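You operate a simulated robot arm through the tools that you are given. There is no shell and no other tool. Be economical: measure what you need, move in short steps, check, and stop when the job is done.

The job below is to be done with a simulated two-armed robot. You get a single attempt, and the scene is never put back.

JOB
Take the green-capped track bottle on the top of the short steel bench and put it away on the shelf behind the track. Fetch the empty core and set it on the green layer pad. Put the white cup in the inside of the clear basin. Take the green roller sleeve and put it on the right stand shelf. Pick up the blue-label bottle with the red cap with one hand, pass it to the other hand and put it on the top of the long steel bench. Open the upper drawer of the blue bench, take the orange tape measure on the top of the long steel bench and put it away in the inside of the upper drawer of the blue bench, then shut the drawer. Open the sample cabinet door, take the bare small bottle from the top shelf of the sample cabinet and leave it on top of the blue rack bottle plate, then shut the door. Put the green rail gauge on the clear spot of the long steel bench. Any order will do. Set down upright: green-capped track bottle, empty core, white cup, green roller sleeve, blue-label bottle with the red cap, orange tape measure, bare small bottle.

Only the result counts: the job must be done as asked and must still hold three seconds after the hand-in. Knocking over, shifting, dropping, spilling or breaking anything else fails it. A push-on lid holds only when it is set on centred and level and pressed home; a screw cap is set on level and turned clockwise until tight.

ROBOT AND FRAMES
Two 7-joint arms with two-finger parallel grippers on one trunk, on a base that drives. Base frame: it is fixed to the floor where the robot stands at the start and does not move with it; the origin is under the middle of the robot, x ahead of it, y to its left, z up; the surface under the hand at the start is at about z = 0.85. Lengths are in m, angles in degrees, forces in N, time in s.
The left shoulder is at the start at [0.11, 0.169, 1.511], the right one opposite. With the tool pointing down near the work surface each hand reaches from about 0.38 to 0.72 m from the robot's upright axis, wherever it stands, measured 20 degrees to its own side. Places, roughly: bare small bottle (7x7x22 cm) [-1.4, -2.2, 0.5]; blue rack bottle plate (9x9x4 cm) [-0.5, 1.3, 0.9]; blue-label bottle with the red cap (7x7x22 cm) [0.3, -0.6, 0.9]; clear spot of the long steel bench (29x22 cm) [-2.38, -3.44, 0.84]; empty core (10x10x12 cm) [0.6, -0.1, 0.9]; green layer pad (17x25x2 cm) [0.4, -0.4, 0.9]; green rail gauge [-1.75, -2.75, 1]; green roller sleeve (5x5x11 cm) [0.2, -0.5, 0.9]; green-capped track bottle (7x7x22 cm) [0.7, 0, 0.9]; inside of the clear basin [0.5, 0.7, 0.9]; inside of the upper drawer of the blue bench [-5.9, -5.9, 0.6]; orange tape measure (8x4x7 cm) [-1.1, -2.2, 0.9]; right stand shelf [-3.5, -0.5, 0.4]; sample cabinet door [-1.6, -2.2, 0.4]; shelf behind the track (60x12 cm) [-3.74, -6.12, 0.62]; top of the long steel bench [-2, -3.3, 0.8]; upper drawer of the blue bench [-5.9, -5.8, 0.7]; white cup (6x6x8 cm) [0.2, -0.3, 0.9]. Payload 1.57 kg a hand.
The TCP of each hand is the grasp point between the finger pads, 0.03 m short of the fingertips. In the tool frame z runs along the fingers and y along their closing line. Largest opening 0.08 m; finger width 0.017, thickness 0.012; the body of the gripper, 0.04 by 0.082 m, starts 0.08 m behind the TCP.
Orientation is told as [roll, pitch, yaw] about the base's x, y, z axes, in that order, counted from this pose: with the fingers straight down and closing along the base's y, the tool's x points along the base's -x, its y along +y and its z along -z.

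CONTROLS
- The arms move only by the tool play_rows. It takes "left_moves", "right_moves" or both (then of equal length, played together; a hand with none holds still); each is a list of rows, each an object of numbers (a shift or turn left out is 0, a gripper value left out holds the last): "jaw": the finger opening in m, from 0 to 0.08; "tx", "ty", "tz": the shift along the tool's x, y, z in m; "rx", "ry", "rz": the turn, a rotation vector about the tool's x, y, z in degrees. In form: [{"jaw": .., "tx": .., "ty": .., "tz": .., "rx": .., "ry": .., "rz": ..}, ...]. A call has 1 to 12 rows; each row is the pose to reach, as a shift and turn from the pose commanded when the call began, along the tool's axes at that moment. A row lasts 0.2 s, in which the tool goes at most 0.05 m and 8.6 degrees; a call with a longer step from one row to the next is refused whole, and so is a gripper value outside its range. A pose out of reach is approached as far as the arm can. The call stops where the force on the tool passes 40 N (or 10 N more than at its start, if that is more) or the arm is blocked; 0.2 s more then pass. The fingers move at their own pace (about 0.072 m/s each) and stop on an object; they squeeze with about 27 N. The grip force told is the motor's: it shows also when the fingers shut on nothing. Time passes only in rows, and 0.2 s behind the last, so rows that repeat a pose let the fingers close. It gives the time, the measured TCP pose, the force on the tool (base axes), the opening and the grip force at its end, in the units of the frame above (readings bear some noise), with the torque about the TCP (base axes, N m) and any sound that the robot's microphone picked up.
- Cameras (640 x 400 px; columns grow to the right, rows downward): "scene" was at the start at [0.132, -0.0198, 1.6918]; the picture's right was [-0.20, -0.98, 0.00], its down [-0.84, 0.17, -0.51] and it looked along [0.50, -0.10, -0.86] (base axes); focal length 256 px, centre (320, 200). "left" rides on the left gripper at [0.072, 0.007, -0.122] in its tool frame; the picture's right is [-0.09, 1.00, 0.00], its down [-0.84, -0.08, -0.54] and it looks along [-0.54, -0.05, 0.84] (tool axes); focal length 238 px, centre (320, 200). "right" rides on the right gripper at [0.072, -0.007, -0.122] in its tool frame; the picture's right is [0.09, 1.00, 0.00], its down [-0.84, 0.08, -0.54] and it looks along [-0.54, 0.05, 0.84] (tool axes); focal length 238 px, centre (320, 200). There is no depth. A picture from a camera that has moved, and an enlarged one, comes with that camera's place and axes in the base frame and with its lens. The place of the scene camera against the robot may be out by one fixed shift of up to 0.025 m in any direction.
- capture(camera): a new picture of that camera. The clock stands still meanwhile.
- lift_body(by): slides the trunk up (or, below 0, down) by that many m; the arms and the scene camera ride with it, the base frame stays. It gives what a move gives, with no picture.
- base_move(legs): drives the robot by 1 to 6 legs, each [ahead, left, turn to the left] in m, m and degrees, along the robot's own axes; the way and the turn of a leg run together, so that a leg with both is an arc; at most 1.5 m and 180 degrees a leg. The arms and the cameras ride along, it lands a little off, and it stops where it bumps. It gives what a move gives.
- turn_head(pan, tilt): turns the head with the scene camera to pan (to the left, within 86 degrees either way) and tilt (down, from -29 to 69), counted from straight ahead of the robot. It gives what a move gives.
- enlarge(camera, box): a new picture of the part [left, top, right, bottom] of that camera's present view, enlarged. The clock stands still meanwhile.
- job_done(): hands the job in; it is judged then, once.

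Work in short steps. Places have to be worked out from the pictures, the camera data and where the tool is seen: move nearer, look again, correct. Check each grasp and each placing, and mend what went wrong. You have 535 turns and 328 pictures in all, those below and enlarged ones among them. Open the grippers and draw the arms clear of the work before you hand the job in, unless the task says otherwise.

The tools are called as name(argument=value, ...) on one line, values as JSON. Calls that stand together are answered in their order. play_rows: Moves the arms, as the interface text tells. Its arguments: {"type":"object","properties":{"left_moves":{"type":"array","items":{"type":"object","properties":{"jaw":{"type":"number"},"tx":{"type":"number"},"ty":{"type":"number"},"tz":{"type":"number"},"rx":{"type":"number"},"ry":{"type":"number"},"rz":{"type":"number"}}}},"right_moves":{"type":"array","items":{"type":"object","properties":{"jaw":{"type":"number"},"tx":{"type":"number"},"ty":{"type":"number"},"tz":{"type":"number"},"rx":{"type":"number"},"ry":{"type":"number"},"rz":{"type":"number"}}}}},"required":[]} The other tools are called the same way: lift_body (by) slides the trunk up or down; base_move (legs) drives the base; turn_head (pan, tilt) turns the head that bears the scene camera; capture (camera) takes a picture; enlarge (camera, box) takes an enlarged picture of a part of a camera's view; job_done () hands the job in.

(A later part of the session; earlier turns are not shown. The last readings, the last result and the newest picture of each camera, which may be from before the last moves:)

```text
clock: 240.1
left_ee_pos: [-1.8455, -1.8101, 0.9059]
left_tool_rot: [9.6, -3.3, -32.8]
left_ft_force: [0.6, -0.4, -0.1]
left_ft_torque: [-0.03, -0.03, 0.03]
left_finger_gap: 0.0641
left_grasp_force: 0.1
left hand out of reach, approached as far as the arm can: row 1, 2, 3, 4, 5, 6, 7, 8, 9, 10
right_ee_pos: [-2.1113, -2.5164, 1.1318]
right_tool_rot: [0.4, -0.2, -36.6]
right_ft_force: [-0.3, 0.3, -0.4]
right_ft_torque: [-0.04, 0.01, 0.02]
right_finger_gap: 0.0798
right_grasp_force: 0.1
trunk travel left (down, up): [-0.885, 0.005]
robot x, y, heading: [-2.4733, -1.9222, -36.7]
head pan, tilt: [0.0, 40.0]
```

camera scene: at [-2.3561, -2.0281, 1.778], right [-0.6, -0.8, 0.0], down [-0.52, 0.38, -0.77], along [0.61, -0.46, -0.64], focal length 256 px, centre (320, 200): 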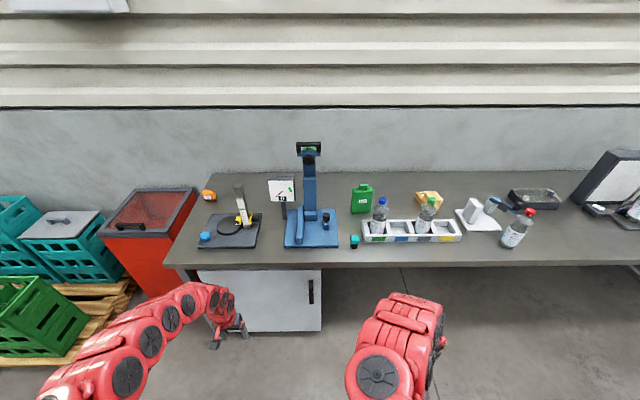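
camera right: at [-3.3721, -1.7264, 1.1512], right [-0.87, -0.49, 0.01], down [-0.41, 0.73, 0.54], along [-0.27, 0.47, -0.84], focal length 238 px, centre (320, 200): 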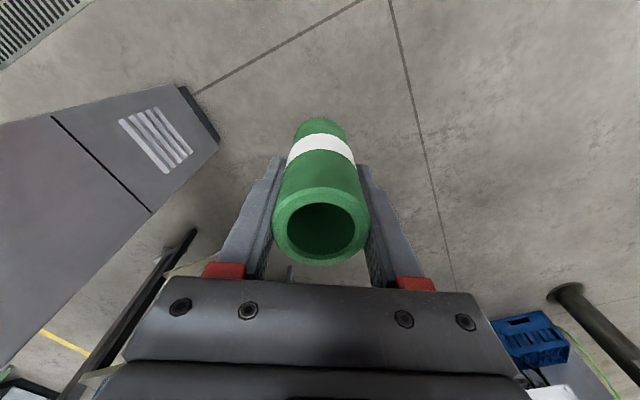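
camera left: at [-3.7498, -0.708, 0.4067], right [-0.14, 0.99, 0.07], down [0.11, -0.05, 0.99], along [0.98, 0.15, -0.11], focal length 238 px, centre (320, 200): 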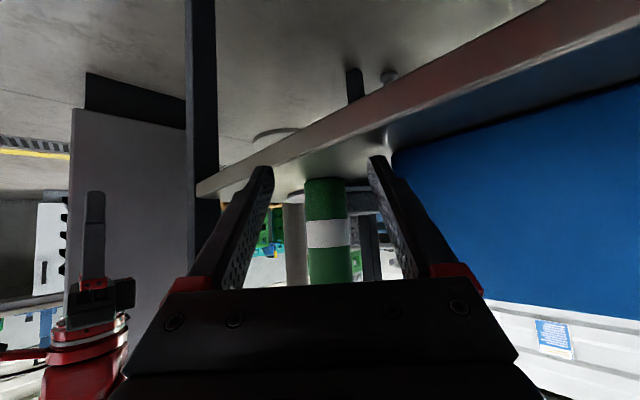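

The left hand would reach over the scale if I drive straight in, so I'll approach with the robot turned 25° left instead. First I'll test yawing the right tool by 65° so it can grip the gauge across its thin side.

base_move(legs=[[0, 0, 25]])

play_rows(right_moves=[{"rz": -8.4}, {"rz": -16.8}, {"rz": -25.2}, {"rz": -33.6}, {"rz": -42}, {"rz": -50.4}, {"rz": -58.8}, {"rz": -65}])

capture(camera="scene")

```text
clock: 241.8
left_ee_pos: [-1.9492, -1.5604, 0.9045]
left_tool_rot: [9.7, -3.1, -8.2]
left_ft_force: [0.4, -0.1, 0.3]
left_ft_torque: [-0.01, -0.01, 0.03]
left_finger_gap: 0.064
left_grasp_force: 0.0
right_ee_pos: [-1.8972, -2.314, 1.1282]
right_tool_rot: [0.4, -0.1, -11.9]
right_ft_force: [0.6, 0.1, -0.2]
right_ft_torque: [-0.02, 0.01, 0.01]
right_finger_gap: 0.0801
right_grasp_force: 0.0
trunk travel left (down, up): [-0.885, 0.005]
robot x, y, heading: [-2.4773, -1.9229, -12.2]
head pan, tilt: [0.0, 40.0]
```

```text
clock: 243.6
left_ee_pos: [-1.9518, -1.5598, 0.9054]
left_tool_rot: [9.8, -3.3, -8.1]
left_ft_force: [-0.8, -0.8, -0.7]
left_ft_torque: [0.01, -0.01, 0.02]
left_finger_gap: 0.0641
left_grasp_force: 0.0
right_ee_pos: [-1.8989, -2.3131, 1.1309]
right_tool_rot: [0.1, -0.5, 53.2]
right_ft_force: [0.6, -0.1, 0.5]
right_ft_torque: [-0.01, 0.02, -0.01]
right_finger_gap: 0.0801
right_grasp_force: 0.0
trunk travel left (down, up): [-0.885, 0.005]
robot x, y, heading: [-2.476, -1.9234, -11.8]
head pan, tilt: [0.0, 40.0]
```

```text
228 pictures are left
camera scene: at [-2.3195, -1.967, 1.7781], right [-0.21, -0.98, 0.0], down [-0.63, 0.14, -0.76], along [0.75, -0.16, -0.65], focal length 256 px, centre (320, 200)
```

scene: 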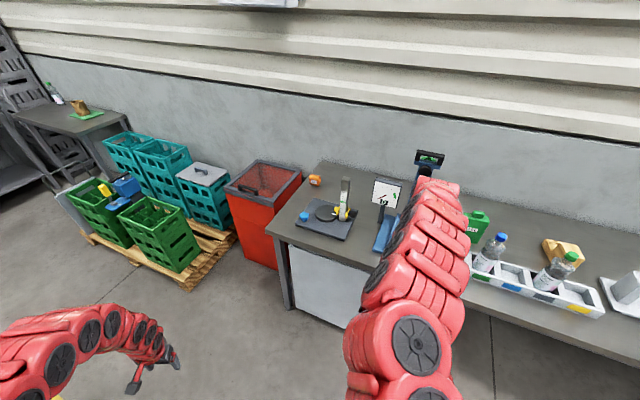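

The wrist yaw works; fingers now close along the wall normal. I'll move the base right first, then in toward the gauge, stopping short to look.

base_move(legs=[[-0.11, -0.237, 0], [0.345, -0.16, 0]])

capture(camera="right")

capture(camera="scene")

```text
clock: 247.5
left_ee_pos: [-1.7997, -2.015, 0.9054]
left_tool_rot: [9.6, -3.4, -9.9]
left_ft_force: [-0.2, -0.5, 0.1]
left_ft_torque: [0.01, -0.01, 0.02]
left_finger_gap: 0.0639
left_grasp_force: 0.1
right_ee_pos: [-1.772, -2.767, 1.132]
right_tool_rot: [0.0, -0.5, 51.3]
right_ft_force: [0.0, 0.0, -0.1]
right_ft_torque: [-0.04, -0.01, 0.02]
right_finger_gap: 0.0798
right_grasp_force: 0.1
trunk travel left (down, up): [-0.885, 0.005]
robot x, y, heading: [-2.3331, -2.359, -14.1]
head pan, tilt: [0.0, 40.0]
```

```text
227 pictures are left
camera right: at [-1.8133, -2.8285, 1.2537], right [-0.83, 0.55, 0.0], down [0.46, 0.7, 0.55], along [0.3, 0.46, -0.84], focal length 238 px, centre (320, 200)
```

right: 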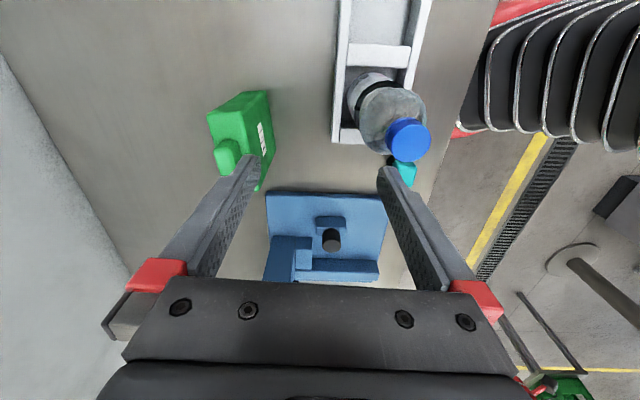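

```text
226 pictures are left
camera scene: at [-2.1868, -2.407, 1.7782], right [-0.24, -0.97, 0.0], down [-0.62, 0.15, -0.77], along [0.74, -0.18, -0.64], focal length 256 px, centre (320, 200)
```

scene: 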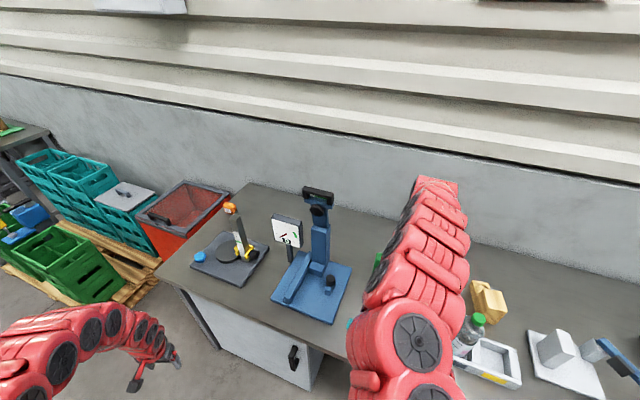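

enlarge(camera="right", box=[160, 60, 320, 220])

```text
2.50 times, centred on (240, 140) of right
camera zoom: at [-1.8133, -2.8285, 1.2537], right [-0.83, 0.55, 0.0], down [0.46, 0.7, 0.55], along [0.3, 0.46, -0.84], focal length 596 px, centre (520, 350)
```

zoom: 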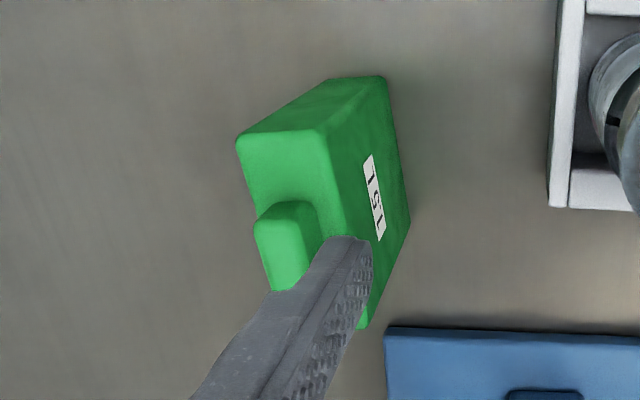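

The gauge body is about 4 cm thick, 9.5 cm long, its top at z≈0.98, centred near base (-1.668,-2.791) and turned some 6°. I'll drive 8 cm closer, then align.

base_move(legs=[[0.074, -0.03, 0]])

capture(camera="right")

```text
clock: 248.6
left_ee_pos: [-1.7372, -2.0616, 0.9053]
left_tool_rot: [9.5, -3.6, -10.0]
left_ft_force: [0.2, -0.7, -0.5]
left_ft_torque: [0.01, -0.04, -0.03]
left_finger_gap: 0.0642
left_grasp_force: 0.0
right_ee_pos: [-1.7093, -2.814, 1.1322]
right_tool_rot: [-0.2, -0.4, 51.2]
right_ft_force: [-0.5, 0.0, -0.1]
right_ft_torque: [0.02, -0.03, -0.04]
right_finger_gap: 0.08
right_grasp_force: 0.1
trunk travel left (down, up): [-0.885, 0.005]
robot x, y, heading: [-2.2687, -2.4092, -13.9]
head pan, tilt: [0.0, 40.0]
```

```text
224 pictures are left
camera right: at [-1.7517, -2.8745, 1.2549], right [-0.83, 0.55, 0.0], down [0.46, 0.7, 0.55], along [0.31, 0.46, -0.84], focal length 238 px, centre (320, 200)
```

right: 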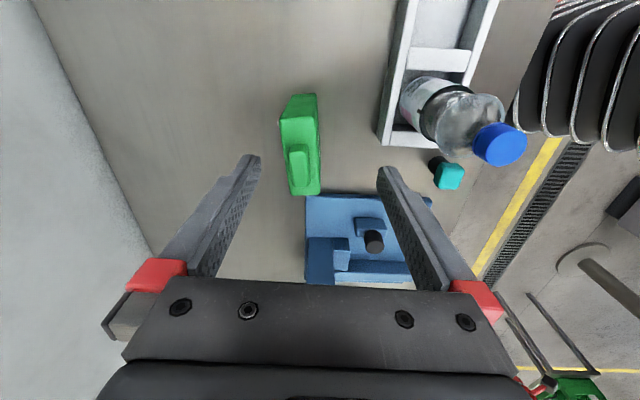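

I'll align over the gauge with a 6° yaw trim, then descend to z≈0.955.

play_rows(right_moves=[{"tx": -0.022, "ty": -0.009, "rz": -3}, {"tx": -0.0437, "ty": -0.0185, "rz": -6}, {"tx": -0.0437, "ty": -0.0185, "rz": -6, "tz": 0.04}, {"tx": -0.0437, "ty": -0.0185, "rz": -6, "tz": 0.08}])

capture(camera="right")

```text
clock: 249.6
left_ee_pos: [-1.7344, -2.0628, 0.9055]
left_tool_rot: [9.5, -3.4, -10.0]
left_ft_force: [0.5, -0.5, -0.2]
left_ft_torque: [0.01, 0.02, 0.01]
left_finger_gap: 0.0641
left_grasp_force: 0.1
right_ee_pos: [-1.6678, -2.7905, 1.0533]
right_tool_rot: [-0.1, -0.6, 57.4]
right_ft_force: [0.8, 0.0, -0.4]
right_ft_torque: [0.05, -0.03, 0.0]
right_finger_gap: 0.0798
right_grasp_force: 0.0
trunk travel left (down, up): [-0.885, 0.005]
robot x, y, heading: [-2.2702, -2.4089, -13.9]
head pan, tilt: [0.0, 40.0]
```

```text
223 pictures are left
camera right: at [-1.7031, -2.8553, 1.1741], right [-0.89, 0.46, 0.0], down [0.38, 0.74, 0.55], along [0.25, 0.49, -0.84], focal length 238 px, centre (320, 200)
```

right: 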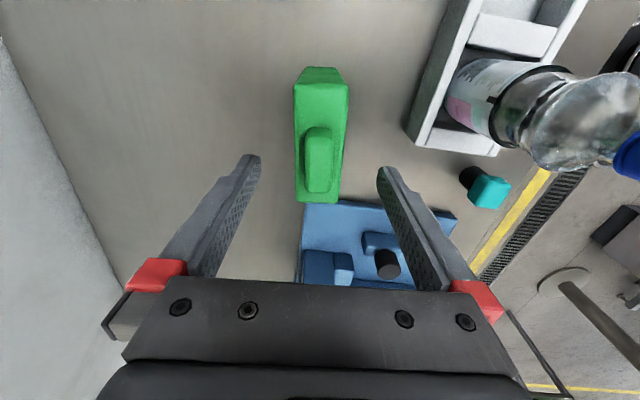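

Well aligned. I'll descend 10 cm, close and lift slightly.

play_rows(right_moves=[{"tz": 0.04}, {"tz": 0.08}, {"tz": 0.097}, {"tz": 0.097, "jaw": 0.0}, {"tz": 0.097}, {"tz": 0.097}, {"tz": 0.097}, {"tz": 0.07}, {"tz": 0.05}])

capture(camera="right")

```text
clock: 251.6
left_ee_pos: [-1.7356, -2.0615, 0.9056]
left_tool_rot: [9.6, -3.4, -10.1]
left_ft_force: [-0.5, -0.1, -0.7]
left_ft_torque: [0.02, -0.03, -0.02]
left_finger_gap: 0.064
left_grasp_force: 0.0
right_ee_pos: [-1.6653, -2.7921, 1.0035]
right_tool_rot: [0.0, -0.4, 57.2]
right_ft_force: [0.3, -0.1, -2.9]
right_ft_torque: [-0.02, 0.03, -0.02]
right_finger_gap: 0.0401
right_grasp_force: 27.0
trunk travel left (down, up): [-0.885, 0.005]
robot x, y, heading: [-2.2675, -2.4083, -14.2]
head pan, tilt: [0.0, 40.0]
```

```text
222 pictures are left
camera right: at [-1.7009, -2.8577, 1.1255], right [-0.89, 0.46, 0.0], down [0.38, 0.74, 0.55], along [0.25, 0.49, -0.84], focal length 238 px, centre (320, 200)
```

right: 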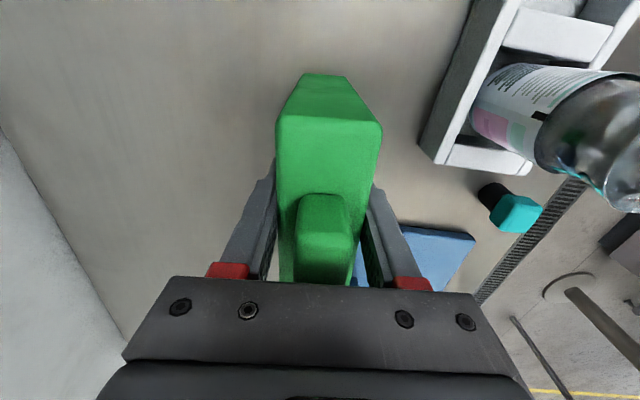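

Gauge held (40 mm). I'll raise it as high as possible before backing out over the bottles.

play_rows(right_moves=[{"tz": -0.04}, {"tz": -0.08}, {"tz": -0.12}, {"tz": -0.16}, {"tz": -0.19}])

```text
clock: 252.8
left_ee_pos: [-1.7356, -2.0653, 0.9066]
left_tool_rot: [9.7, -3.4, -10.2]
left_ft_force: [-0.3, -1.0, -0.3]
left_ft_torque: [0.03, -0.01, -0.02]
left_finger_gap: 0.0638
left_grasp_force: 0.1
right_ee_pos: [-1.6691, -2.7988, 1.1887]
right_tool_rot: [0.1, -0.7, 57.0]
right_ft_force: [0.5, -0.1, -3.5]
right_ft_torque: [0.04, -0.03, 0.0]
right_finger_gap: 0.04
right_grasp_force: 27.0
trunk travel left (down, up): [-0.885, 0.005]
robot x, y, heading: [-2.2694, -2.4082, -13.7]
head pan, tilt: [0.0, 40.0]
```

The gauge bottom is at about 1.08, clear of the bottles. I'll back straight out, move right along the bench, and look before going in over the clear spot.

base_move(legs=[[-0.507, 0.212, 0], [-0.362, -0.865, 0]])

turn_head(pan=-15, tilt=40)

capture(camera="scene")

```text
clock: 260.4
left_ee_pos: [-2.7219, -2.4925, 0.9042]
left_tool_rot: [9.8, -3.4, -10.6]
left_ft_force: [0.3, -0.2, -0.2]
left_ft_torque: [0.01, -0.02, 0.01]
left_finger_gap: 0.0641
left_grasp_force: 0.2
right_ee_pos: [-2.66, -3.2268, 1.1885]
right_tool_rot: [0.2, -0.5, 56.5]
right_ft_force: [-0.5, -0.1, -3.8]
right_ft_torque: [-0.03, 0.0, -0.01]
right_finger_gap: 0.0398
right_grasp_force: 26.6
trunk travel left (down, up): [-0.885, 0.005]
robot x, y, heading: [-3.2594, -2.8343, -14.8]
head pan, tilt: [0.0, 40.0]
```

```text
clock: 261.2
left_ee_pos: [-2.7254, -2.4833, 0.9065]
left_tool_rot: [10.2, -3.5, -10.7]
left_ft_force: [0.1, 0.4, 0.2]
left_ft_torque: [-0.01, 0.02, 0.0]
left_finger_gap: 0.0637
left_grasp_force: 0.0
right_ee_pos: [-2.6667, -3.2278, 1.1891]
right_tool_rot: [0.0, -0.5, 56.6]
right_ft_force: [0.3, 0.0, -3.4]
right_ft_torque: [0.0, 0.01, -0.06]
right_finger_gap: 0.04
right_grasp_force: 27.3
trunk travel left (down, up): [-0.885, 0.005]
robot x, y, heading: [-3.2644, -2.8353, -14.8]
head pan, tilt: [-15.0, 40.0]
```

```text
221 pictures are left
camera scene: at [-3.1154, -2.906, 1.7781], right [-0.49, -0.87, 0.0], down [-0.56, 0.32, -0.76], along [0.66, -0.38, -0.65], focal length 256 px, centre (320, 200)
```

scene: 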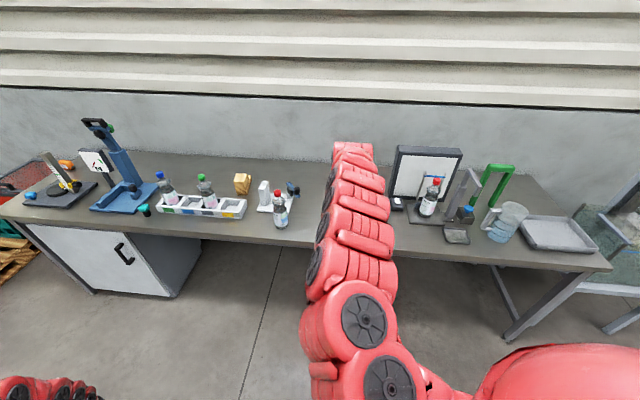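

The spot is between my bottle and the display stand. I'll drive in by the computed offset and check with the right camera.

base_move(legs=[[0.332, -0.132, 0]])

capture(camera="right")

capture(camera="scene")

```text
clock: 263.5
left_ee_pos: [-2.4393, -2.7032, 0.9082]
left_tool_rot: [9.7, -3.7, -10.7]
left_ft_force: [0.2, 0.2, -0.2]
left_ft_torque: [0.0, 0.0, 0.01]
left_finger_gap: 0.0642
left_grasp_force: 0.1
right_ee_pos: [-2.3771, -3.4367, 1.191]
right_tool_rot: [-0.4, -0.6, 56.6]
right_ft_force: [0.7, -0.2, -3.3]
right_ft_torque: [-0.03, -0.03, -0.02]
right_finger_gap: 0.0399
right_grasp_force: 26.9
trunk travel left (down, up): [-0.885, 0.005]
robot x, y, heading: [-2.9679, -3.0474, -14.8]
head pan, tilt: [-15.0, 40.0]
```

```text
220 pictures are left
camera right: at [-2.4148, -3.5026, 1.3138], right [-0.88, 0.47, -0.01], down [0.39, 0.74, 0.55], along [0.26, 0.48, -0.83], focal length 238 px, centre (320, 200)
```

right: 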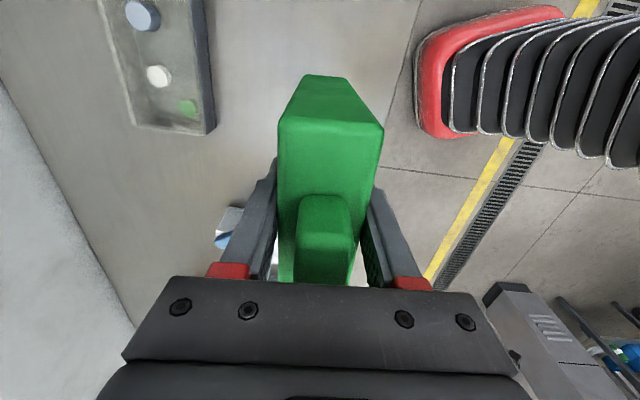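

```text
219 pictures are left
camera scene: at [-2.8357, -3.1154, 1.7782], right [-0.49, -0.87, 0.0], down [-0.56, 0.32, -0.77], along [0.67, -0.38, -0.64], focal length 256 px, centre (320, 200)
```

scene: 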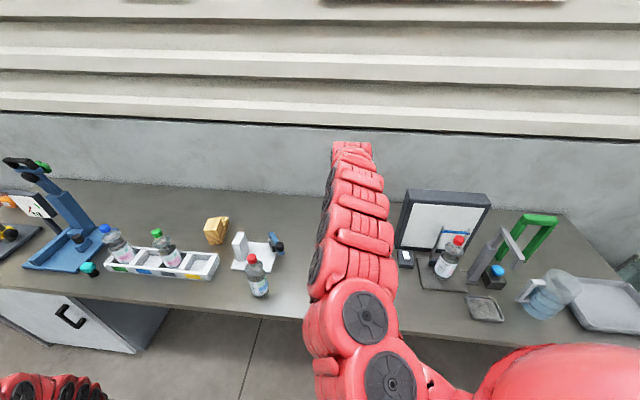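

Directly over the clear spot. I'll lower 22 cm and then fine-step to contact.

play_rows(right_moves=[{"tz": 0.05}, {"tz": 0.1}, {"tz": 0.15}, {"tz": 0.19}, {"tz": 0.22}, {"tz": 0.228}])

play_rows(right_moves=[{"tz": 0.003}, {"tz": 0.006}, {"tz": 0.009}])

capture(camera="right")

```text
clock: 264.9
left_ee_pos: [-2.4378, -2.7033, 0.9061]
left_tool_rot: [9.7, -3.4, -10.6]
left_ft_force: [0.1, 0.0, 0.5]
left_ft_torque: [0.0, 0.03, 0.02]
left_finger_gap: 0.0638
left_grasp_force: 0.1
right_ee_pos: [-2.374, -3.4368, 0.9652]
right_tool_rot: [-0.2, -0.7, 56.6]
right_ft_force: [0.4, 0.4, -4.2]
right_ft_torque: [0.0, 0.01, 0.02]
right_finger_gap: 0.0398
right_grasp_force: 27.1
trunk travel left (down, up): [-0.885, 0.005]
robot x, y, heading: [-2.9715, -3.052, -14.6]
head pan, tilt: [-15.0, 40.0]
```

```text
clock: 265.7
left_ee_pos: [-2.4394, -2.7031, 0.906]
left_tool_rot: [9.9, -3.7, -10.6]
left_ft_force: [0.6, 0.5, -0.5]
left_ft_torque: [0.02, 0.01, 0.02]
left_finger_gap: 0.0639
left_grasp_force: 0.1
right_ee_pos: [-2.3752, -3.435, 0.9558]
right_tool_rot: [-0.4, -0.6, 56.8]
right_ft_force: [-1.8, 1.4, 7.6]
right_ft_torque: [-0.18, 0.74, -0.12]
right_finger_gap: 0.0399
right_grasp_force: 27.1
trunk travel left (down, up): [-0.885, 0.005]
robot x, y, heading: [-2.9706, -3.0462, -14.7]
head pan, tilt: [-15.0, 40.0]
```

```text
218 pictures are left
camera right: at [-2.4124, -3.5016, 1.0777], right [-0.88, 0.47, -0.01], down [0.39, 0.74, 0.55], along [0.26, 0.48, -0.83], focal length 238 px, centre (320, 200)
```

right: 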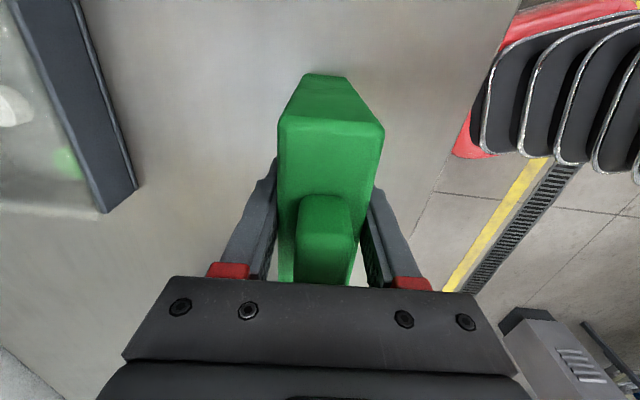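

Contact at the same height as before. I'll open and rise.

play_rows(right_moves=[{"tz": 0.0, "jaw": 0.07}, {"tz": 0.0}, {"tz": 0.0}, {"tz": -0.04}, {"tz": -0.09}, {"tz": -0.13}])

base_move(legs=[[-0.45, 0.18, 0]])

capture(camera="scene")

```text
clock: 267.1
left_ee_pos: [-2.4391, -2.7028, 0.906]
left_tool_rot: [9.7, -3.5, -10.5]
left_ft_force: [-0.2, -0.1, -0.1]
left_ft_torque: [0.03, -0.02, 0.03]
left_finger_gap: 0.064
left_grasp_force: 0.1
right_ee_pos: [-2.3783, -3.4367, 1.0856]
right_tool_rot: [-0.2, -0.7, 56.6]
right_ft_force: [0.9, -0.3, -0.1]
right_ft_torque: [0.01, 0.01, 0.03]
right_finger_gap: 0.0699
right_grasp_force: 0.0
trunk travel left (down, up): [-0.885, 0.005]
robot x, y, heading: [-2.971, -3.0486, -14.5]
head pan, tilt: [-15.0, 40.0]
```

```text
clock: 269.9
left_ee_pos: [-2.821, -2.4062, 0.9054]
left_tool_rot: [10.1, -3.5, -10.3]
left_ft_force: [-0.9, 0.4, 0.7]
left_ft_torque: [0.02, 0.02, -0.03]
left_finger_gap: 0.0638
left_grasp_force: 0.1
right_ee_pos: [-2.7572, -3.1465, 1.0838]
right_tool_rot: [-0.2, -0.5, 56.9]
right_ft_force: [0.6, -0.8, -0.2]
right_ft_torque: [0.01, 0.0, -0.01]
right_finger_gap: 0.0702
right_grasp_force: 0.0
trunk travel left (down, up): [-0.885, 0.005]
robot x, y, heading: [-3.3526, -2.7615, -14.6]
head pan, tilt: [-15.0, 40.0]
```

```text
217 pictures are left
camera scene: at [-3.2085, -2.8281, 1.778], right [-0.49, -0.87, 0.0], down [-0.56, 0.32, -0.76], along [0.66, -0.38, -0.65], focal length 256 px, centre (320, 200)
```

scene: 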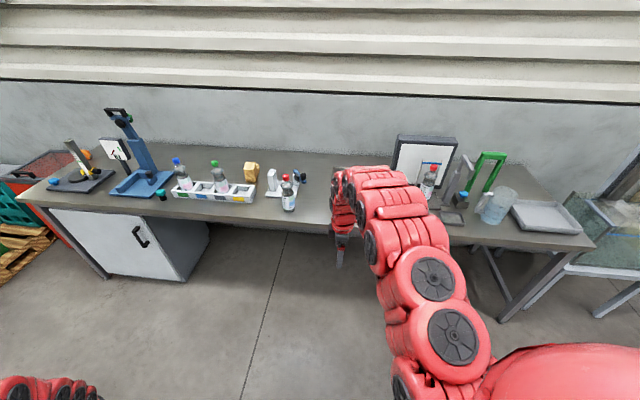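

The gauge is set (I'll verify it from a better angle later). Now the sample cabinet: I'll straighten both hands, square up and drive left to it.

play_rows(right_moves=[{"rz": 8.4}, {"rz": 16.8}, {"rz": 25.2}, {"rz": 33.6}, {"rz": 42}, {"rz": 50.4}, {"rz": 58.8}, {"rz": 67.2}, {"rz": 71}], left_moves=[{"rx": 4, "ry": -2, "ty": -0.03}, {"rx": 8, "ry": -3.5, "ty": -0.06, "tx": -0.02}, {"rx": 10, "ry": -3.5, "ty": -0.09, "tx": -0.05}, {"rx": 10, "ry": -3.5, "ty": -0.12, "tx": -0.08}, {"rx": 10, "ry": -3.5, "ty": -0.15, "tx": -0.1}, {"rx": 10, "ry": -3.5, "ty": -0.18, "tx": -0.1}, {"rx": 10, "ry": -3.5, "ty": -0.2, "tx": -0.1}, {"rx": 10, "ry": -3.5, "ty": -0.2, "tx": -0.1}, {"rx": 10, "ry": -3.5, "ty": -0.2, "tx": -0.1}])

base_move(legs=[[0, 0, -22], [0, 1.0, 0]])

turn_head(pan=10, tilt=35)

capture(camera="scene")

```text
clock: 271.9
left_ee_pos: [-2.7605, -2.6176, 0.8783]
left_tool_rot: [0.1, -7.2, -10.6]
left_ft_force: [0.0, 0.1, 0.3]
left_ft_torque: [0.04, -0.02, -0.02]
left_finger_gap: 0.0637
left_grasp_force: 0.1
left hand out of reach, approached as far as the arm can: row 1, 2, 3
right_ee_pos: [-2.7637, -3.1432, 1.0881]
right_tool_rot: [0.4, -0.6, -14.4]
right_ft_force: [0.2, 1.3, -0.1]
right_ft_torque: [0.0, 0.01, 0.0]
right_finger_gap: 0.0701
right_grasp_force: 0.2
trunk travel left (down, up): [-0.885, 0.005]
robot x, y, heading: [-3.3522, -2.7597, -14.2]
head pan, tilt: [-15.0, 40.0]
```

```text
clock: 278.3
left_ee_pos: [-2.1621, -2.0451, 0.8789]
left_tool_rot: [0.1, -7.2, -32.3]
left_ft_force: [-0.2, 0.2, -1.0]
left_ft_torque: [-0.04, 0.0, 0.01]
left_finger_gap: 0.0639
left_grasp_force: 0.0
right_ee_pos: [-2.3615, -2.5333, 1.086]
right_tool_rot: [0.5, -0.7, -35.9]
right_ft_force: [-0.6, 0.4, -0.6]
right_ft_torque: [0.0, 0.01, -0.03]
right_finger_gap: 0.0702
right_grasp_force: 0.1
trunk travel left (down, up): [-0.885, 0.005]
robot x, y, heading: [-2.7698, -1.9565, -35.8]
head pan, tilt: [-15.0, 40.0]
```

```text
clock: 279.2
left_ee_pos: [-2.1629, -2.0461, 0.8781]
left_tool_rot: [0.1, -7.1, -32.3]
left_ft_force: [-1.4, -0.8, 0.7]
left_ft_torque: [-0.03, -0.03, 0.0]
left_finger_gap: 0.0641
left_grasp_force: 0.1
right_ee_pos: [-2.3597, -2.5341, 1.0871]
right_tool_rot: [0.5, -0.7, -35.9]
right_ft_force: [0.6, 0.3, 0.0]
right_ft_torque: [0.02, 0.0, -0.01]
right_finger_gap: 0.0701
right_grasp_force: 0.1
trunk travel left (down, up): [-0.885, 0.005]
robot x, y, heading: [-2.7673, -1.9566, -36.1]
head pan, tilt: [10.0, 35.0]
```

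```text
216 pictures are left
camera scene: at [-2.6383, -2.0484, 1.7856], right [-0.44, -0.9, 0.0], down [-0.52, 0.25, -0.82], along [0.74, -0.36, -0.57], focal length 256 px, centre (320, 200)
```

scene: 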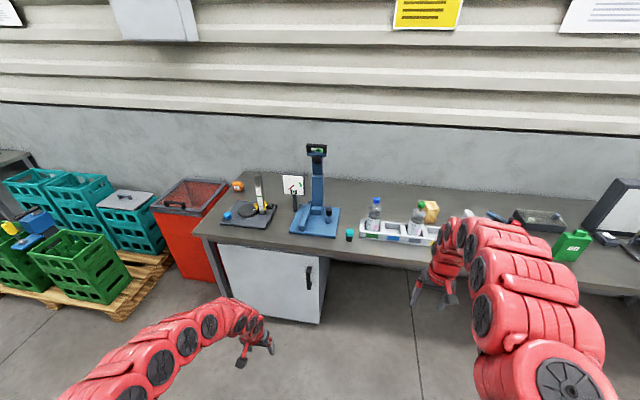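

The gauge is visible standing in the clear spot. The cabinet handle is about W(-0.01,-2.98,0.57). I'll pitch the left hand to 50° and tuck the right hand back.

play_rows(left_moves=[{"ry": -7, "tx": -0.02}, {"ry": -14, "tx": -0.04}, {"ry": -21, "tx": -0.06}, {"ry": -28, "tx": -0.08}, {"ry": -35, "tx": -0.08}, {"ry": -43, "tx": -0.08}, {"ry": -43, "tx": -0.08}, {"ry": -43, "tx": -0.08}], right_moves=[{"tz": 0.05}, {"tz": 0.1}, {"tz": 0.15}, {"tz": 0.2}, {"tz": 0.22, "tx": 0.04}, {"tz": 0.22, "tx": 0.09}, {"tz": 0.22, "tx": 0.13}, {"tz": 0.22, "tx": 0.17}])

lift_body(by=-0.3)

capture(camera="left")

capture(camera="scene")

```text
clock: 281.0
left_ee_pos: [-2.0923, -2.0854, 0.8881]
left_tool_rot: [-0.1, -50.3, -32.3]
left_ft_force: [-0.7, 0.3, -0.5]
left_ft_torque: [-0.01, -0.02, 0.02]
left_finger_gap: 0.064
left_grasp_force: 0.0
right_ee_pos: [-2.4924, -2.4301, 0.867]
right_tool_rot: [0.3, -0.7, -35.9]
right_ft_force: [-0.9, -1.0, 0.3]
right_ft_torque: [0.03, -0.04, -0.04]
right_finger_gap: 0.0702
right_grasp_force: 0.0
right hand out of reach, approached as far as the arm can: row 4
trunk travel left (down, up): [-0.885, 0.005]
robot x, y, heading: [-2.7667, -1.9554, -36.3]
head pan, tilt: [10.0, 35.0]
```

```text
clock: 284.0
left_ee_pos: [-2.0942, -2.0868, 0.5893]
left_tool_rot: [0.3, -50.2, -32.6]
left_ft_force: [0.0, 0.6, -0.4]
left_ft_torque: [0.0, 0.01, 0.0]
left_finger_gap: 0.0641
left_grasp_force: 0.1
right_ee_pos: [-2.4918, -2.4336, 0.5666]
right_tool_rot: [0.5, -0.6, -35.8]
right_ft_force: [0.3, -0.1, 0.7]
right_ft_torque: [-0.02, 0.0, -0.01]
right_finger_gap: 0.0701
right_grasp_force: 0.0
trunk travel left (down, up): [-0.585, 0.305]
robot x, y, heading: [-2.7707, -1.9548, -36.0]
head pan, tilt: [10.0, 35.0]
```

```text
215 pictures are left
camera left: at [-2.2097, -2.0061, 0.6116], right [0.58, 0.81, 0.07], down [0.06, -0.13, 0.99], along [0.81, -0.57, -0.12], focal length 238 px, centre (320, 200)
```

left: 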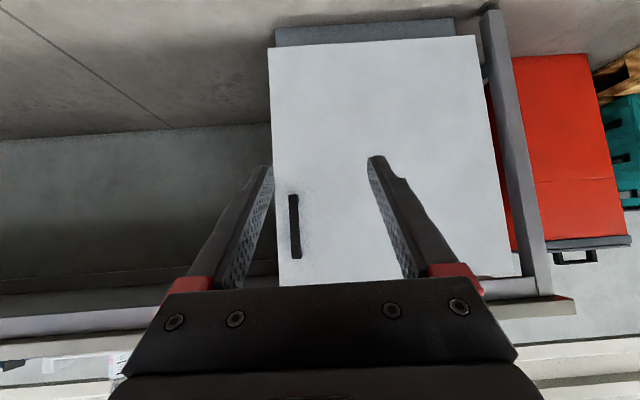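

```text
214 pictures are left
camera scene: at [-2.6384, -2.0481, 1.4857], right [-0.44, -0.9, 0.0], down [-0.52, 0.25, -0.82], along [0.74, -0.36, -0.57], focal length 256 px, centre (320, 200)
```

scene: 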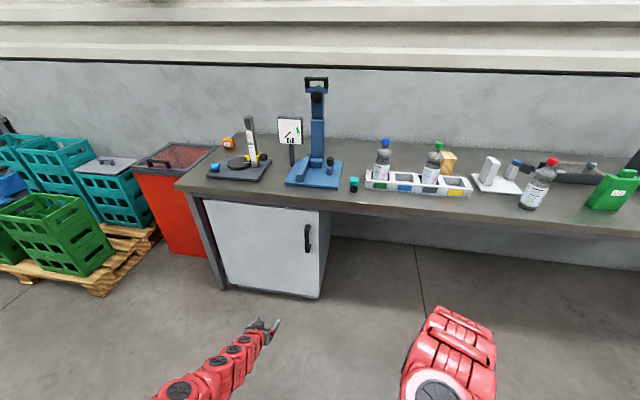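

The handle bar is at about Y_w=-2.977, z 0.53–0.68. I'll drive forward 0.32 and 5 cm right, then look.

base_move(legs=[[0.32, -0.05, 0]])

capture(camera="left")

```text
clock: 286.1
left_ee_pos: [-1.8602, -2.3197, 0.5889]
left_tool_rot: [0.2, -50.2, -32.5]
left_ft_force: [-0.3, -0.2, 0.0]
left_ft_torque: [0.03, 0.0, -0.01]
left_finger_gap: 0.0639
left_grasp_force: 0.0
right_ee_pos: [-2.2583, -2.6667, 0.5657]
right_tool_rot: [0.5, -0.6, -35.8]
right_ft_force: [0.7, -0.2, 0.3]
right_ft_torque: [0.0, -0.03, -0.01]
right_finger_gap: 0.07
right_grasp_force: 0.1
trunk travel left (down, up): [-0.585, 0.305]
robot x, y, heading: [-2.5353, -2.1892, -36.1]
head pan, tilt: [10.0, 35.0]
```

```text
213 pictures are left
camera left: at [-1.9757, -2.2393, 0.6114], right [0.58, 0.81, 0.07], down [0.06, -0.13, 0.99], along [0.81, -0.57, -0.12], focal length 238 px, centre (320, 200)
```

left: 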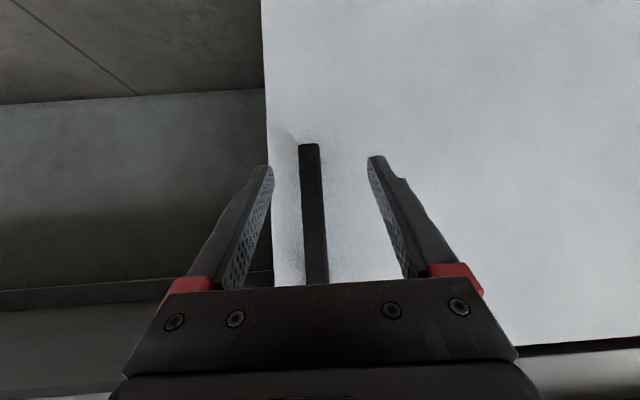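

Bar measured at X_w≈-0.015. I'll advance the left hand 8 cm onto it and close.

play_rows(left_moves=[{"tz": 0.02, "tx": -0.017, "ty": -0.008}, {"tz": 0.042, "tx": -0.035, "ty": -0.013}, {"tz": 0.063, "tx": -0.0525, "ty": -0.015}, {"tz": 0.063, "tx": -0.0525, "ty": -0.015, "jaw": 0.0}, {"tz": 0.063, "tx": -0.0525, "ty": -0.015}, {"tz": 0.063, "tx": -0.0525, "ty": -0.015}, {"tz": 0.063, "tx": -0.0525, "ty": -0.015}])

capture(camera="left")

```text
clock: 287.7
left_ee_pos: [-1.7963, -2.3765, 0.5846]
left_tool_rot: [0.1, -50.3, -32.2]
left_ft_force: [10.0, 14.6, -0.4]
left_ft_torque: [-0.85, 0.45, -0.03]
left_finger_gap: 0.0219
left_grasp_force: 35.1
right_ee_pos: [-2.2575, -2.6654, 0.5655]
right_tool_rot: [0.4, -0.7, -35.8]
right_ft_force: [0.0, 0.5, -0.7]
right_ft_torque: [0.0, -0.02, 0.0]
right_finger_gap: 0.07
right_grasp_force: 0.0
trunk travel left (down, up): [-0.585, 0.305]
robot x, y, heading: [-2.5355, -2.1897, -36.0]
head pan, tilt: [10.0, 35.0]
```

```text
212 pictures are left
camera left: at [-1.9125, -2.2953, 0.6078], right [0.58, 0.81, 0.07], down [0.06, -0.13, 0.99], along [0.81, -0.57, -0.12], focal length 238 px, centre (320, 200)
```

left: 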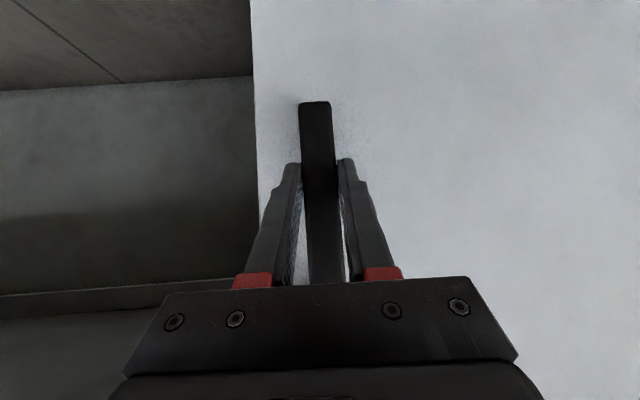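

Handle gripped. I'll swing the whole base about the door hinge (about W(0.03,-2.41)) in small arcs to open it; first 8°.

base_move(legs=[[-0.12, 0.106, -8]])

capture(camera="left")

capture(camera="scene")

```text
clock: 289.2
left_ee_pos: [-1.8574, -2.3105, 0.5848]
left_tool_rot: [0.3, -50.3, -39.6]
left_ft_force: [15.3, 12.2, -3.0]
left_ft_torque: [-0.64, 0.52, -0.47]
left_finger_gap: 0.023
left_grasp_force: 36.3
right_ee_pos: [-2.3527, -2.5392, 0.5663]
right_tool_rot: [0.5, -0.7, -43.2]
right_ft_force: [-0.7, 0.8, 0.1]
right_ft_torque: [-0.05, -0.01, 0.02]
right_finger_gap: 0.0698
right_grasp_force: 0.1
trunk travel left (down, up): [-0.585, 0.305]
robot x, y, heading: [-2.5653, -2.0305, -43.4]
head pan, tilt: [10.0, 35.0]
```

```text
211 pictures are left
camera left: at [-1.962, -2.2163, 0.6078], right [0.68, 0.73, 0.07], down [0.04, -0.14, 0.99], along [0.73, -0.67, -0.12], focal length 238 px, centre (320, 200)
```

left: 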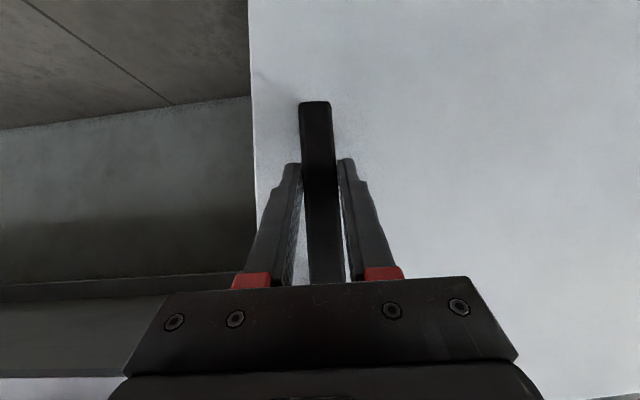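

```text
210 pictures are left
camera scene: at [-2.4427, -2.1425, 1.4858], right [-0.55, -0.83, 0.0], down [-0.48, 0.32, -0.82], along [0.68, -0.45, -0.58], focal length 256 px, centre (320, 200)
```

scene: 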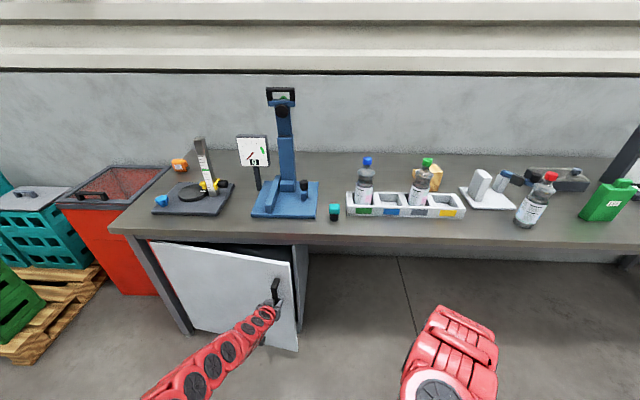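

The door follows smoothly. I'll continue the arc another 30°.

base_move(legs=[[-0.225, 0.199, -15], [-0.225, 0.199, -15]])

capture(camera="scene")

```text
clock: 290.7
left_ee_pos: [-1.911, -2.2291, 0.59]
left_tool_rot: [0.3, -50.8, -47.7]
left_ft_force: [-2.4, -0.4, -32.4]
left_ft_torque: [-0.34, 1.06, -0.29]
left_finger_gap: 0.0229
left_grasp_force: 35.5
right_ee_pos: [-2.4404, -2.39, 0.5727]
right_tool_rot: [-0.1, -2.2, -52.1]
right_ft_force: [0.0, 0.6, 0.4]
right_ft_torque: [-0.06, 0.02, 0.01]
right_finger_gap: 0.0702
right_grasp_force: 0.1
trunk travel left (down, up): [-0.585, 0.305]
robot x, y, heading: [-2.5716, -1.8532, -52.3]
head pan, tilt: [10.0, 35.0]
stopped in leg 1: the force on the tool passed its limit at 42 N (the readings are from after the stop); the commanded pose is now the measured one
```

```text
209 pictures are left
camera scene: at [-2.4608, -1.9851, 1.4852], right [-0.67, -0.74, 0.0], down [-0.43, 0.39, -0.82], along [0.6, -0.55, -0.58], focal length 256 px, centre (320, 200)
```

scene: 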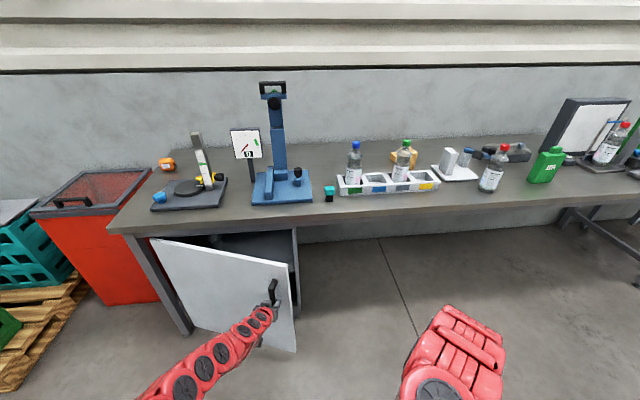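

Stopped on force after about 17°. I'll continue in smaller arcs.

base_move(legs=[[-0.105, 0.093, -7]])

base_move(legs=[[-0.105, 0.093, -7]])

base_move(legs=[[-0.105, 0.093, -7]])

capture(camera="scene")

```text
clock: 292.0
left_ee_pos: [-1.9372, -2.1717, 0.5926]
left_tool_rot: [1.5, -51.2, -54.9]
left_ft_force: [15.2, 3.9, -22.4]
left_ft_torque: [-0.01, 1.08, -0.06]
left_finger_gap: 0.0233
left_grasp_force: 35.8
right_ee_pos: [-2.4861, -2.2662, 0.5708]
right_tool_rot: [0.3, -1.7, -58.8]
right_ft_force: [-0.4, -0.6, 0.0]
right_ft_torque: [0.01, 0.01, -0.04]
right_finger_gap: 0.0698
right_grasp_force: 0.0
trunk travel left (down, up): [-0.585, 0.305]
robot x, y, heading: [-2.5524, -1.7204, -59.0]
head pan, tilt: [10.0, 35.0]
```

```text
clock: 293.4
left_ee_pos: [-1.9578, -2.1045, 0.5982]
left_tool_rot: [1.1, -51.4, -60.3]
left_ft_force: [4.1, -0.9, -30.5]
left_ft_torque: [0.12, 1.2, -0.18]
left_finger_gap: 0.0236
left_grasp_force: 36.2
right_ee_pos: [-2.5204, -2.1577, 0.5777]
right_tool_rot: [-0.6, -3.8, -65.0]
right_ft_force: [0.7, 0.1, 0.7]
right_ft_torque: [0.02, 0.01, -0.02]
right_finger_gap: 0.0701
right_grasp_force: 0.0
trunk travel left (down, up): [-0.585, 0.305]
robot x, y, heading: [-2.522, -1.5938, -65.7]
head pan, tilt: [10.0, 35.0]
stopped in leg 1: the force on the tool passed its limit at 41 N (the readings are from after the stop); the commanded pose is now the measured one
```

```text
clock: 294.7
left_ee_pos: [-1.9711, -2.0294, 0.6028]
left_tool_rot: [2.4, -52.0, -67.1]
left_ft_force: [12.4, 1.4, -29.1]
left_ft_torque: [0.2, 1.09, 0.0]
left_finger_gap: 0.0241
left_grasp_force: 36.3
right_ee_pos: [-2.5515, -2.0329, 0.5847]
right_tool_rot: [-1.5, -5.8, -72.1]
right_ft_force: [-0.1, 0.7, 0.0]
right_ft_torque: [0.01, -0.01, 0.0]
right_finger_gap: 0.07
right_grasp_force: 0.1
trunk travel left (down, up): [-0.585, 0.305]
robot x, y, heading: [-2.4724, -1.4647, -72.5]
head pan, tilt: [10.0, 35.0]
stopped in leg 1: the force on the tool passed its limit at 44 N (the readings are from after the stop); the commanded pose is now the measured one
```

```text
208 pictures are left
camera scene: at [-2.4112, -1.6346, 1.4859], right [-0.89, -0.46, 0.01], down [-0.27, 0.51, -0.81], along [0.38, -0.72, -0.58], focal length 256 px, centre (320, 200)
```

scene: 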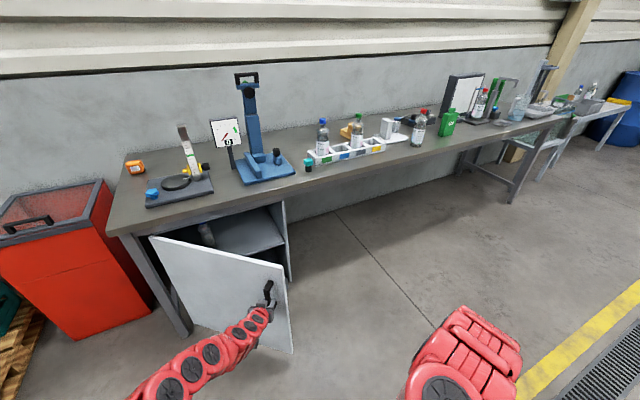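

The door is about 36° open. Vertical strain is building up, so I'll release the handle and draw the hand back.

play_rows(left_moves=[{"jaw": 0.08}, {"tx": 0}, {"tx": 0.012, "tz": -0.015}, {"tx": 0.03, "tz": -0.036}, {"tx": 0.05, "tz": -0.06}])

capture(camera="left")

```text
clock: 295.9
left_ee_pos: [-2.0078, -1.9577, 0.6084]
left_tool_rot: [2.7, -52.6, -67.9]
left_ft_force: [-0.7, 0.1, 0.5]
left_ft_torque: [0.02, 0.0, 0.01]
left_finger_gap: 0.0798
left_grasp_force: 0.1
right_ee_pos: [-2.5531, -2.0255, 0.5853]
right_tool_rot: [-1.1, -5.5, -72.3]
right_ft_force: [0.2, 0.2, 0.8]
right_ft_torque: [-0.02, -0.01, -0.04]
right_finger_gap: 0.07
right_grasp_force: 0.1
trunk travel left (down, up): [-0.585, 0.305]
robot x, y, heading: [-2.4752, -1.4642, -72.5]
head pan, tilt: [10.0, 35.0]
```

```text
207 pictures are left
camera left: at [-2.0596, -1.8267, 0.625], right [0.93, 0.36, 0.1], down [-0.07, -0.11, 0.99], along [0.37, -0.93, -0.08], focal length 238 px, centre (320, 200)
```

left: 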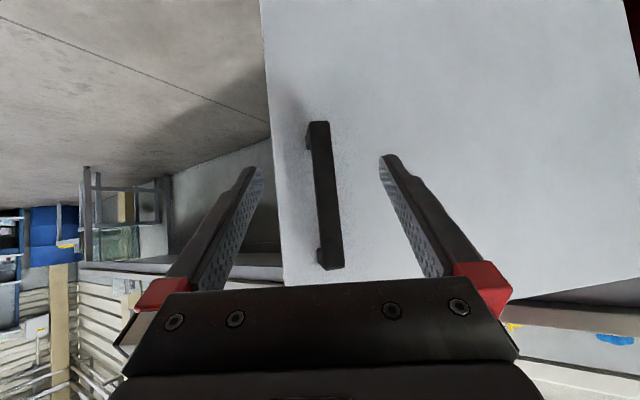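

Released. Now I'll square up to the right of the door so that the left hand can hook behind its free edge: turn left 36°, shift right, and level both hands.

base_move(legs=[[0, 0, 35.9], [0, -0.66, 0]])

play_rows(left_moves=[{"rx": 2.7, "ry": 2, "jaw": 0.0}, {"rx": 2.7, "ry": 2}, {"rx": 2.7, "ry": 2}], right_moves=[{"rx": -1.1, "ry": 3}, {"rx": -1.1, "ry": 5.5}, {"rx": -1.1, "ry": 5.5}])

capture(camera="left")

capture(camera="scene")

```text
clock: 301.3
left_ee_pos: [-2.2156, -2.1301, 0.6081]
left_tool_rot: [2.9, -52.6, -33.4]
left_ft_force: [0.3, -0.3, 0.5]
left_ft_torque: [0.02, 0.02, 0.0]
left_finger_gap: 0.08
left_grasp_force: 0.1
right_ee_pos: [-2.6273, -2.4903, 0.5836]
right_tool_rot: [-0.7, -5.2, -37.7]
right_ft_force: [0.8, -0.4, 1.1]
right_ft_torque: [0.03, -0.02, -0.04]
right_finger_gap: 0.0701
right_grasp_force: 0.2
trunk travel left (down, up): [-0.585, 0.305]
robot x, y, heading: [-2.8798, -1.9869, -37.7]
head pan, tilt: [10.0, 35.0]
```

```text
clock: 302.1
left_ee_pos: [-2.2162, -2.1313, 0.6071]
left_tool_rot: [0.0, -50.6, -33.3]
left_ft_force: [0.4, 0.0, -0.5]
left_ft_torque: [0.0, 0.01, 0.03]
left_finger_gap: 0.0
left_grasp_force: 18.9
right_ee_pos: [-2.6281, -2.4909, 0.5839]
right_tool_rot: [0.4, 0.3, -37.8]
right_ft_force: [0.1, 0.5, 0.3]
right_ft_torque: [0.01, 0.01, 0.01]
right_finger_gap: 0.0699
right_grasp_force: 0.1
trunk travel left (down, up): [-0.585, 0.305]
robot x, y, heading: [-2.8819, -1.9862, -37.9]
head pan, tilt: [10.0, 35.0]
```

```text
206 pictures are left
camera left: at [-2.3296, -2.0463, 0.6291], right [0.6, 0.8, 0.07], down [0.05, -0.13, 0.99], along [0.8, -0.59, -0.12], focal length 238 px, centre (320, 200)
```

left: 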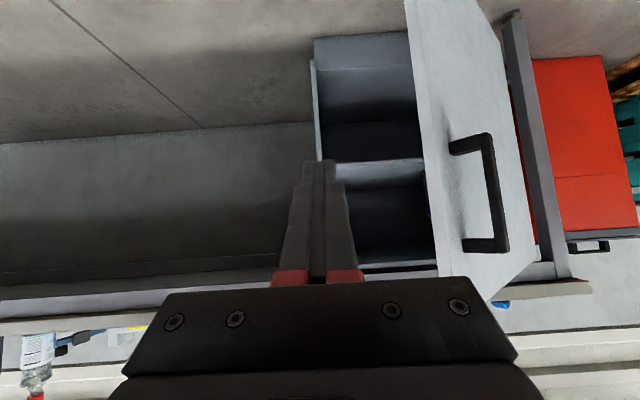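

```text
205 pictures are left
camera scene: at [-2.753, -2.0833, 1.4856], right [-0.47, -0.88, 0.0], down [-0.51, 0.27, -0.82], along [0.72, -0.38, -0.57], focal length 256 px, centre (320, 200)
```

scene: 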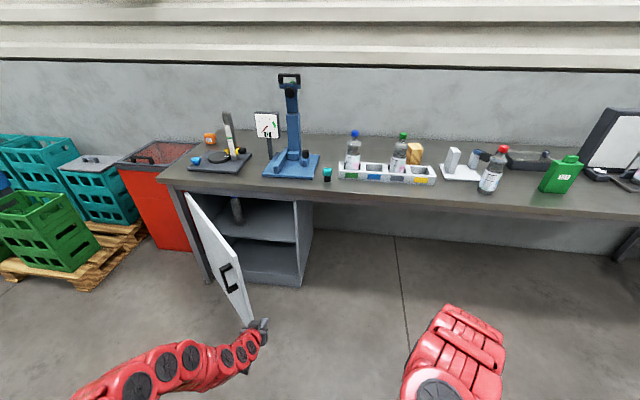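

The door is about 40° open and the bottle is visible on the top shelf. I'll go forward past the door's free edge, then sweep left and back to push it open from inside.

base_move(legs=[[0.25, 0, 1.2], [0, 0.16, 0]])

capture(camera="left")

capture(camera="scene")

```text
clock: 304.9
left_ee_pos: [-1.9127, -2.1326, 0.6071]
left_tool_rot: [0.0, -50.6, -31.8]
left_ft_force: [-0.7, 0.1, 0.1]
left_ft_torque: [0.03, 0.01, -0.04]
left_finger_gap: 0.0
left_grasp_force: 21.4
right_ee_pos: [-2.3165, -2.5053, 0.5837]
right_tool_rot: [0.3, 0.4, -36.3]
right_ft_force: [-0.3, 0.6, -0.3]
right_ft_torque: [-0.03, 0.02, -0.01]
right_finger_gap: 0.0698
right_grasp_force: 0.1
trunk travel left (down, up): [-0.585, 0.305]
robot x, y, heading: [-2.5811, -2.0087, -36.5]
head pan, tilt: [10.0, 35.0]
```

```text
204 pictures are left
camera left: at [-2.0288, -2.053, 0.6291], right [0.58, 0.81, 0.07], down [0.06, -0.13, 0.99], along [0.82, -0.57, -0.12], focal length 238 px, centre (320, 200)
```

left: 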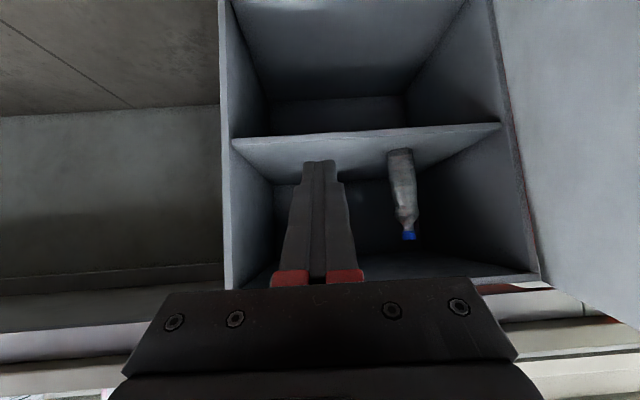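

```text
203 pictures are left
camera scene: at [-2.4449, -2.1042, 1.4856], right [-0.45, -0.9, 0.0], down [-0.52, 0.26, -0.82], along [0.73, -0.36, -0.58], focal length 256 px, centre (320, 200)
```

scene: 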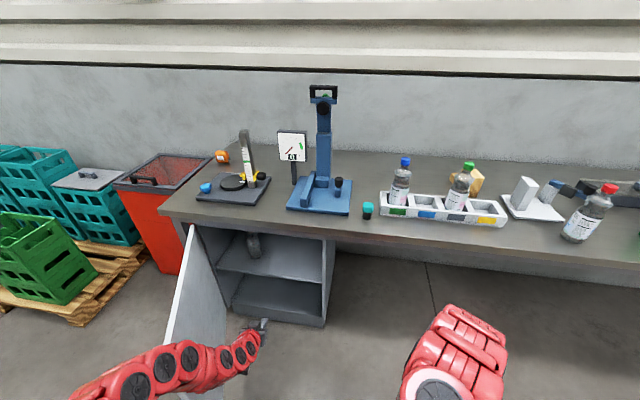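

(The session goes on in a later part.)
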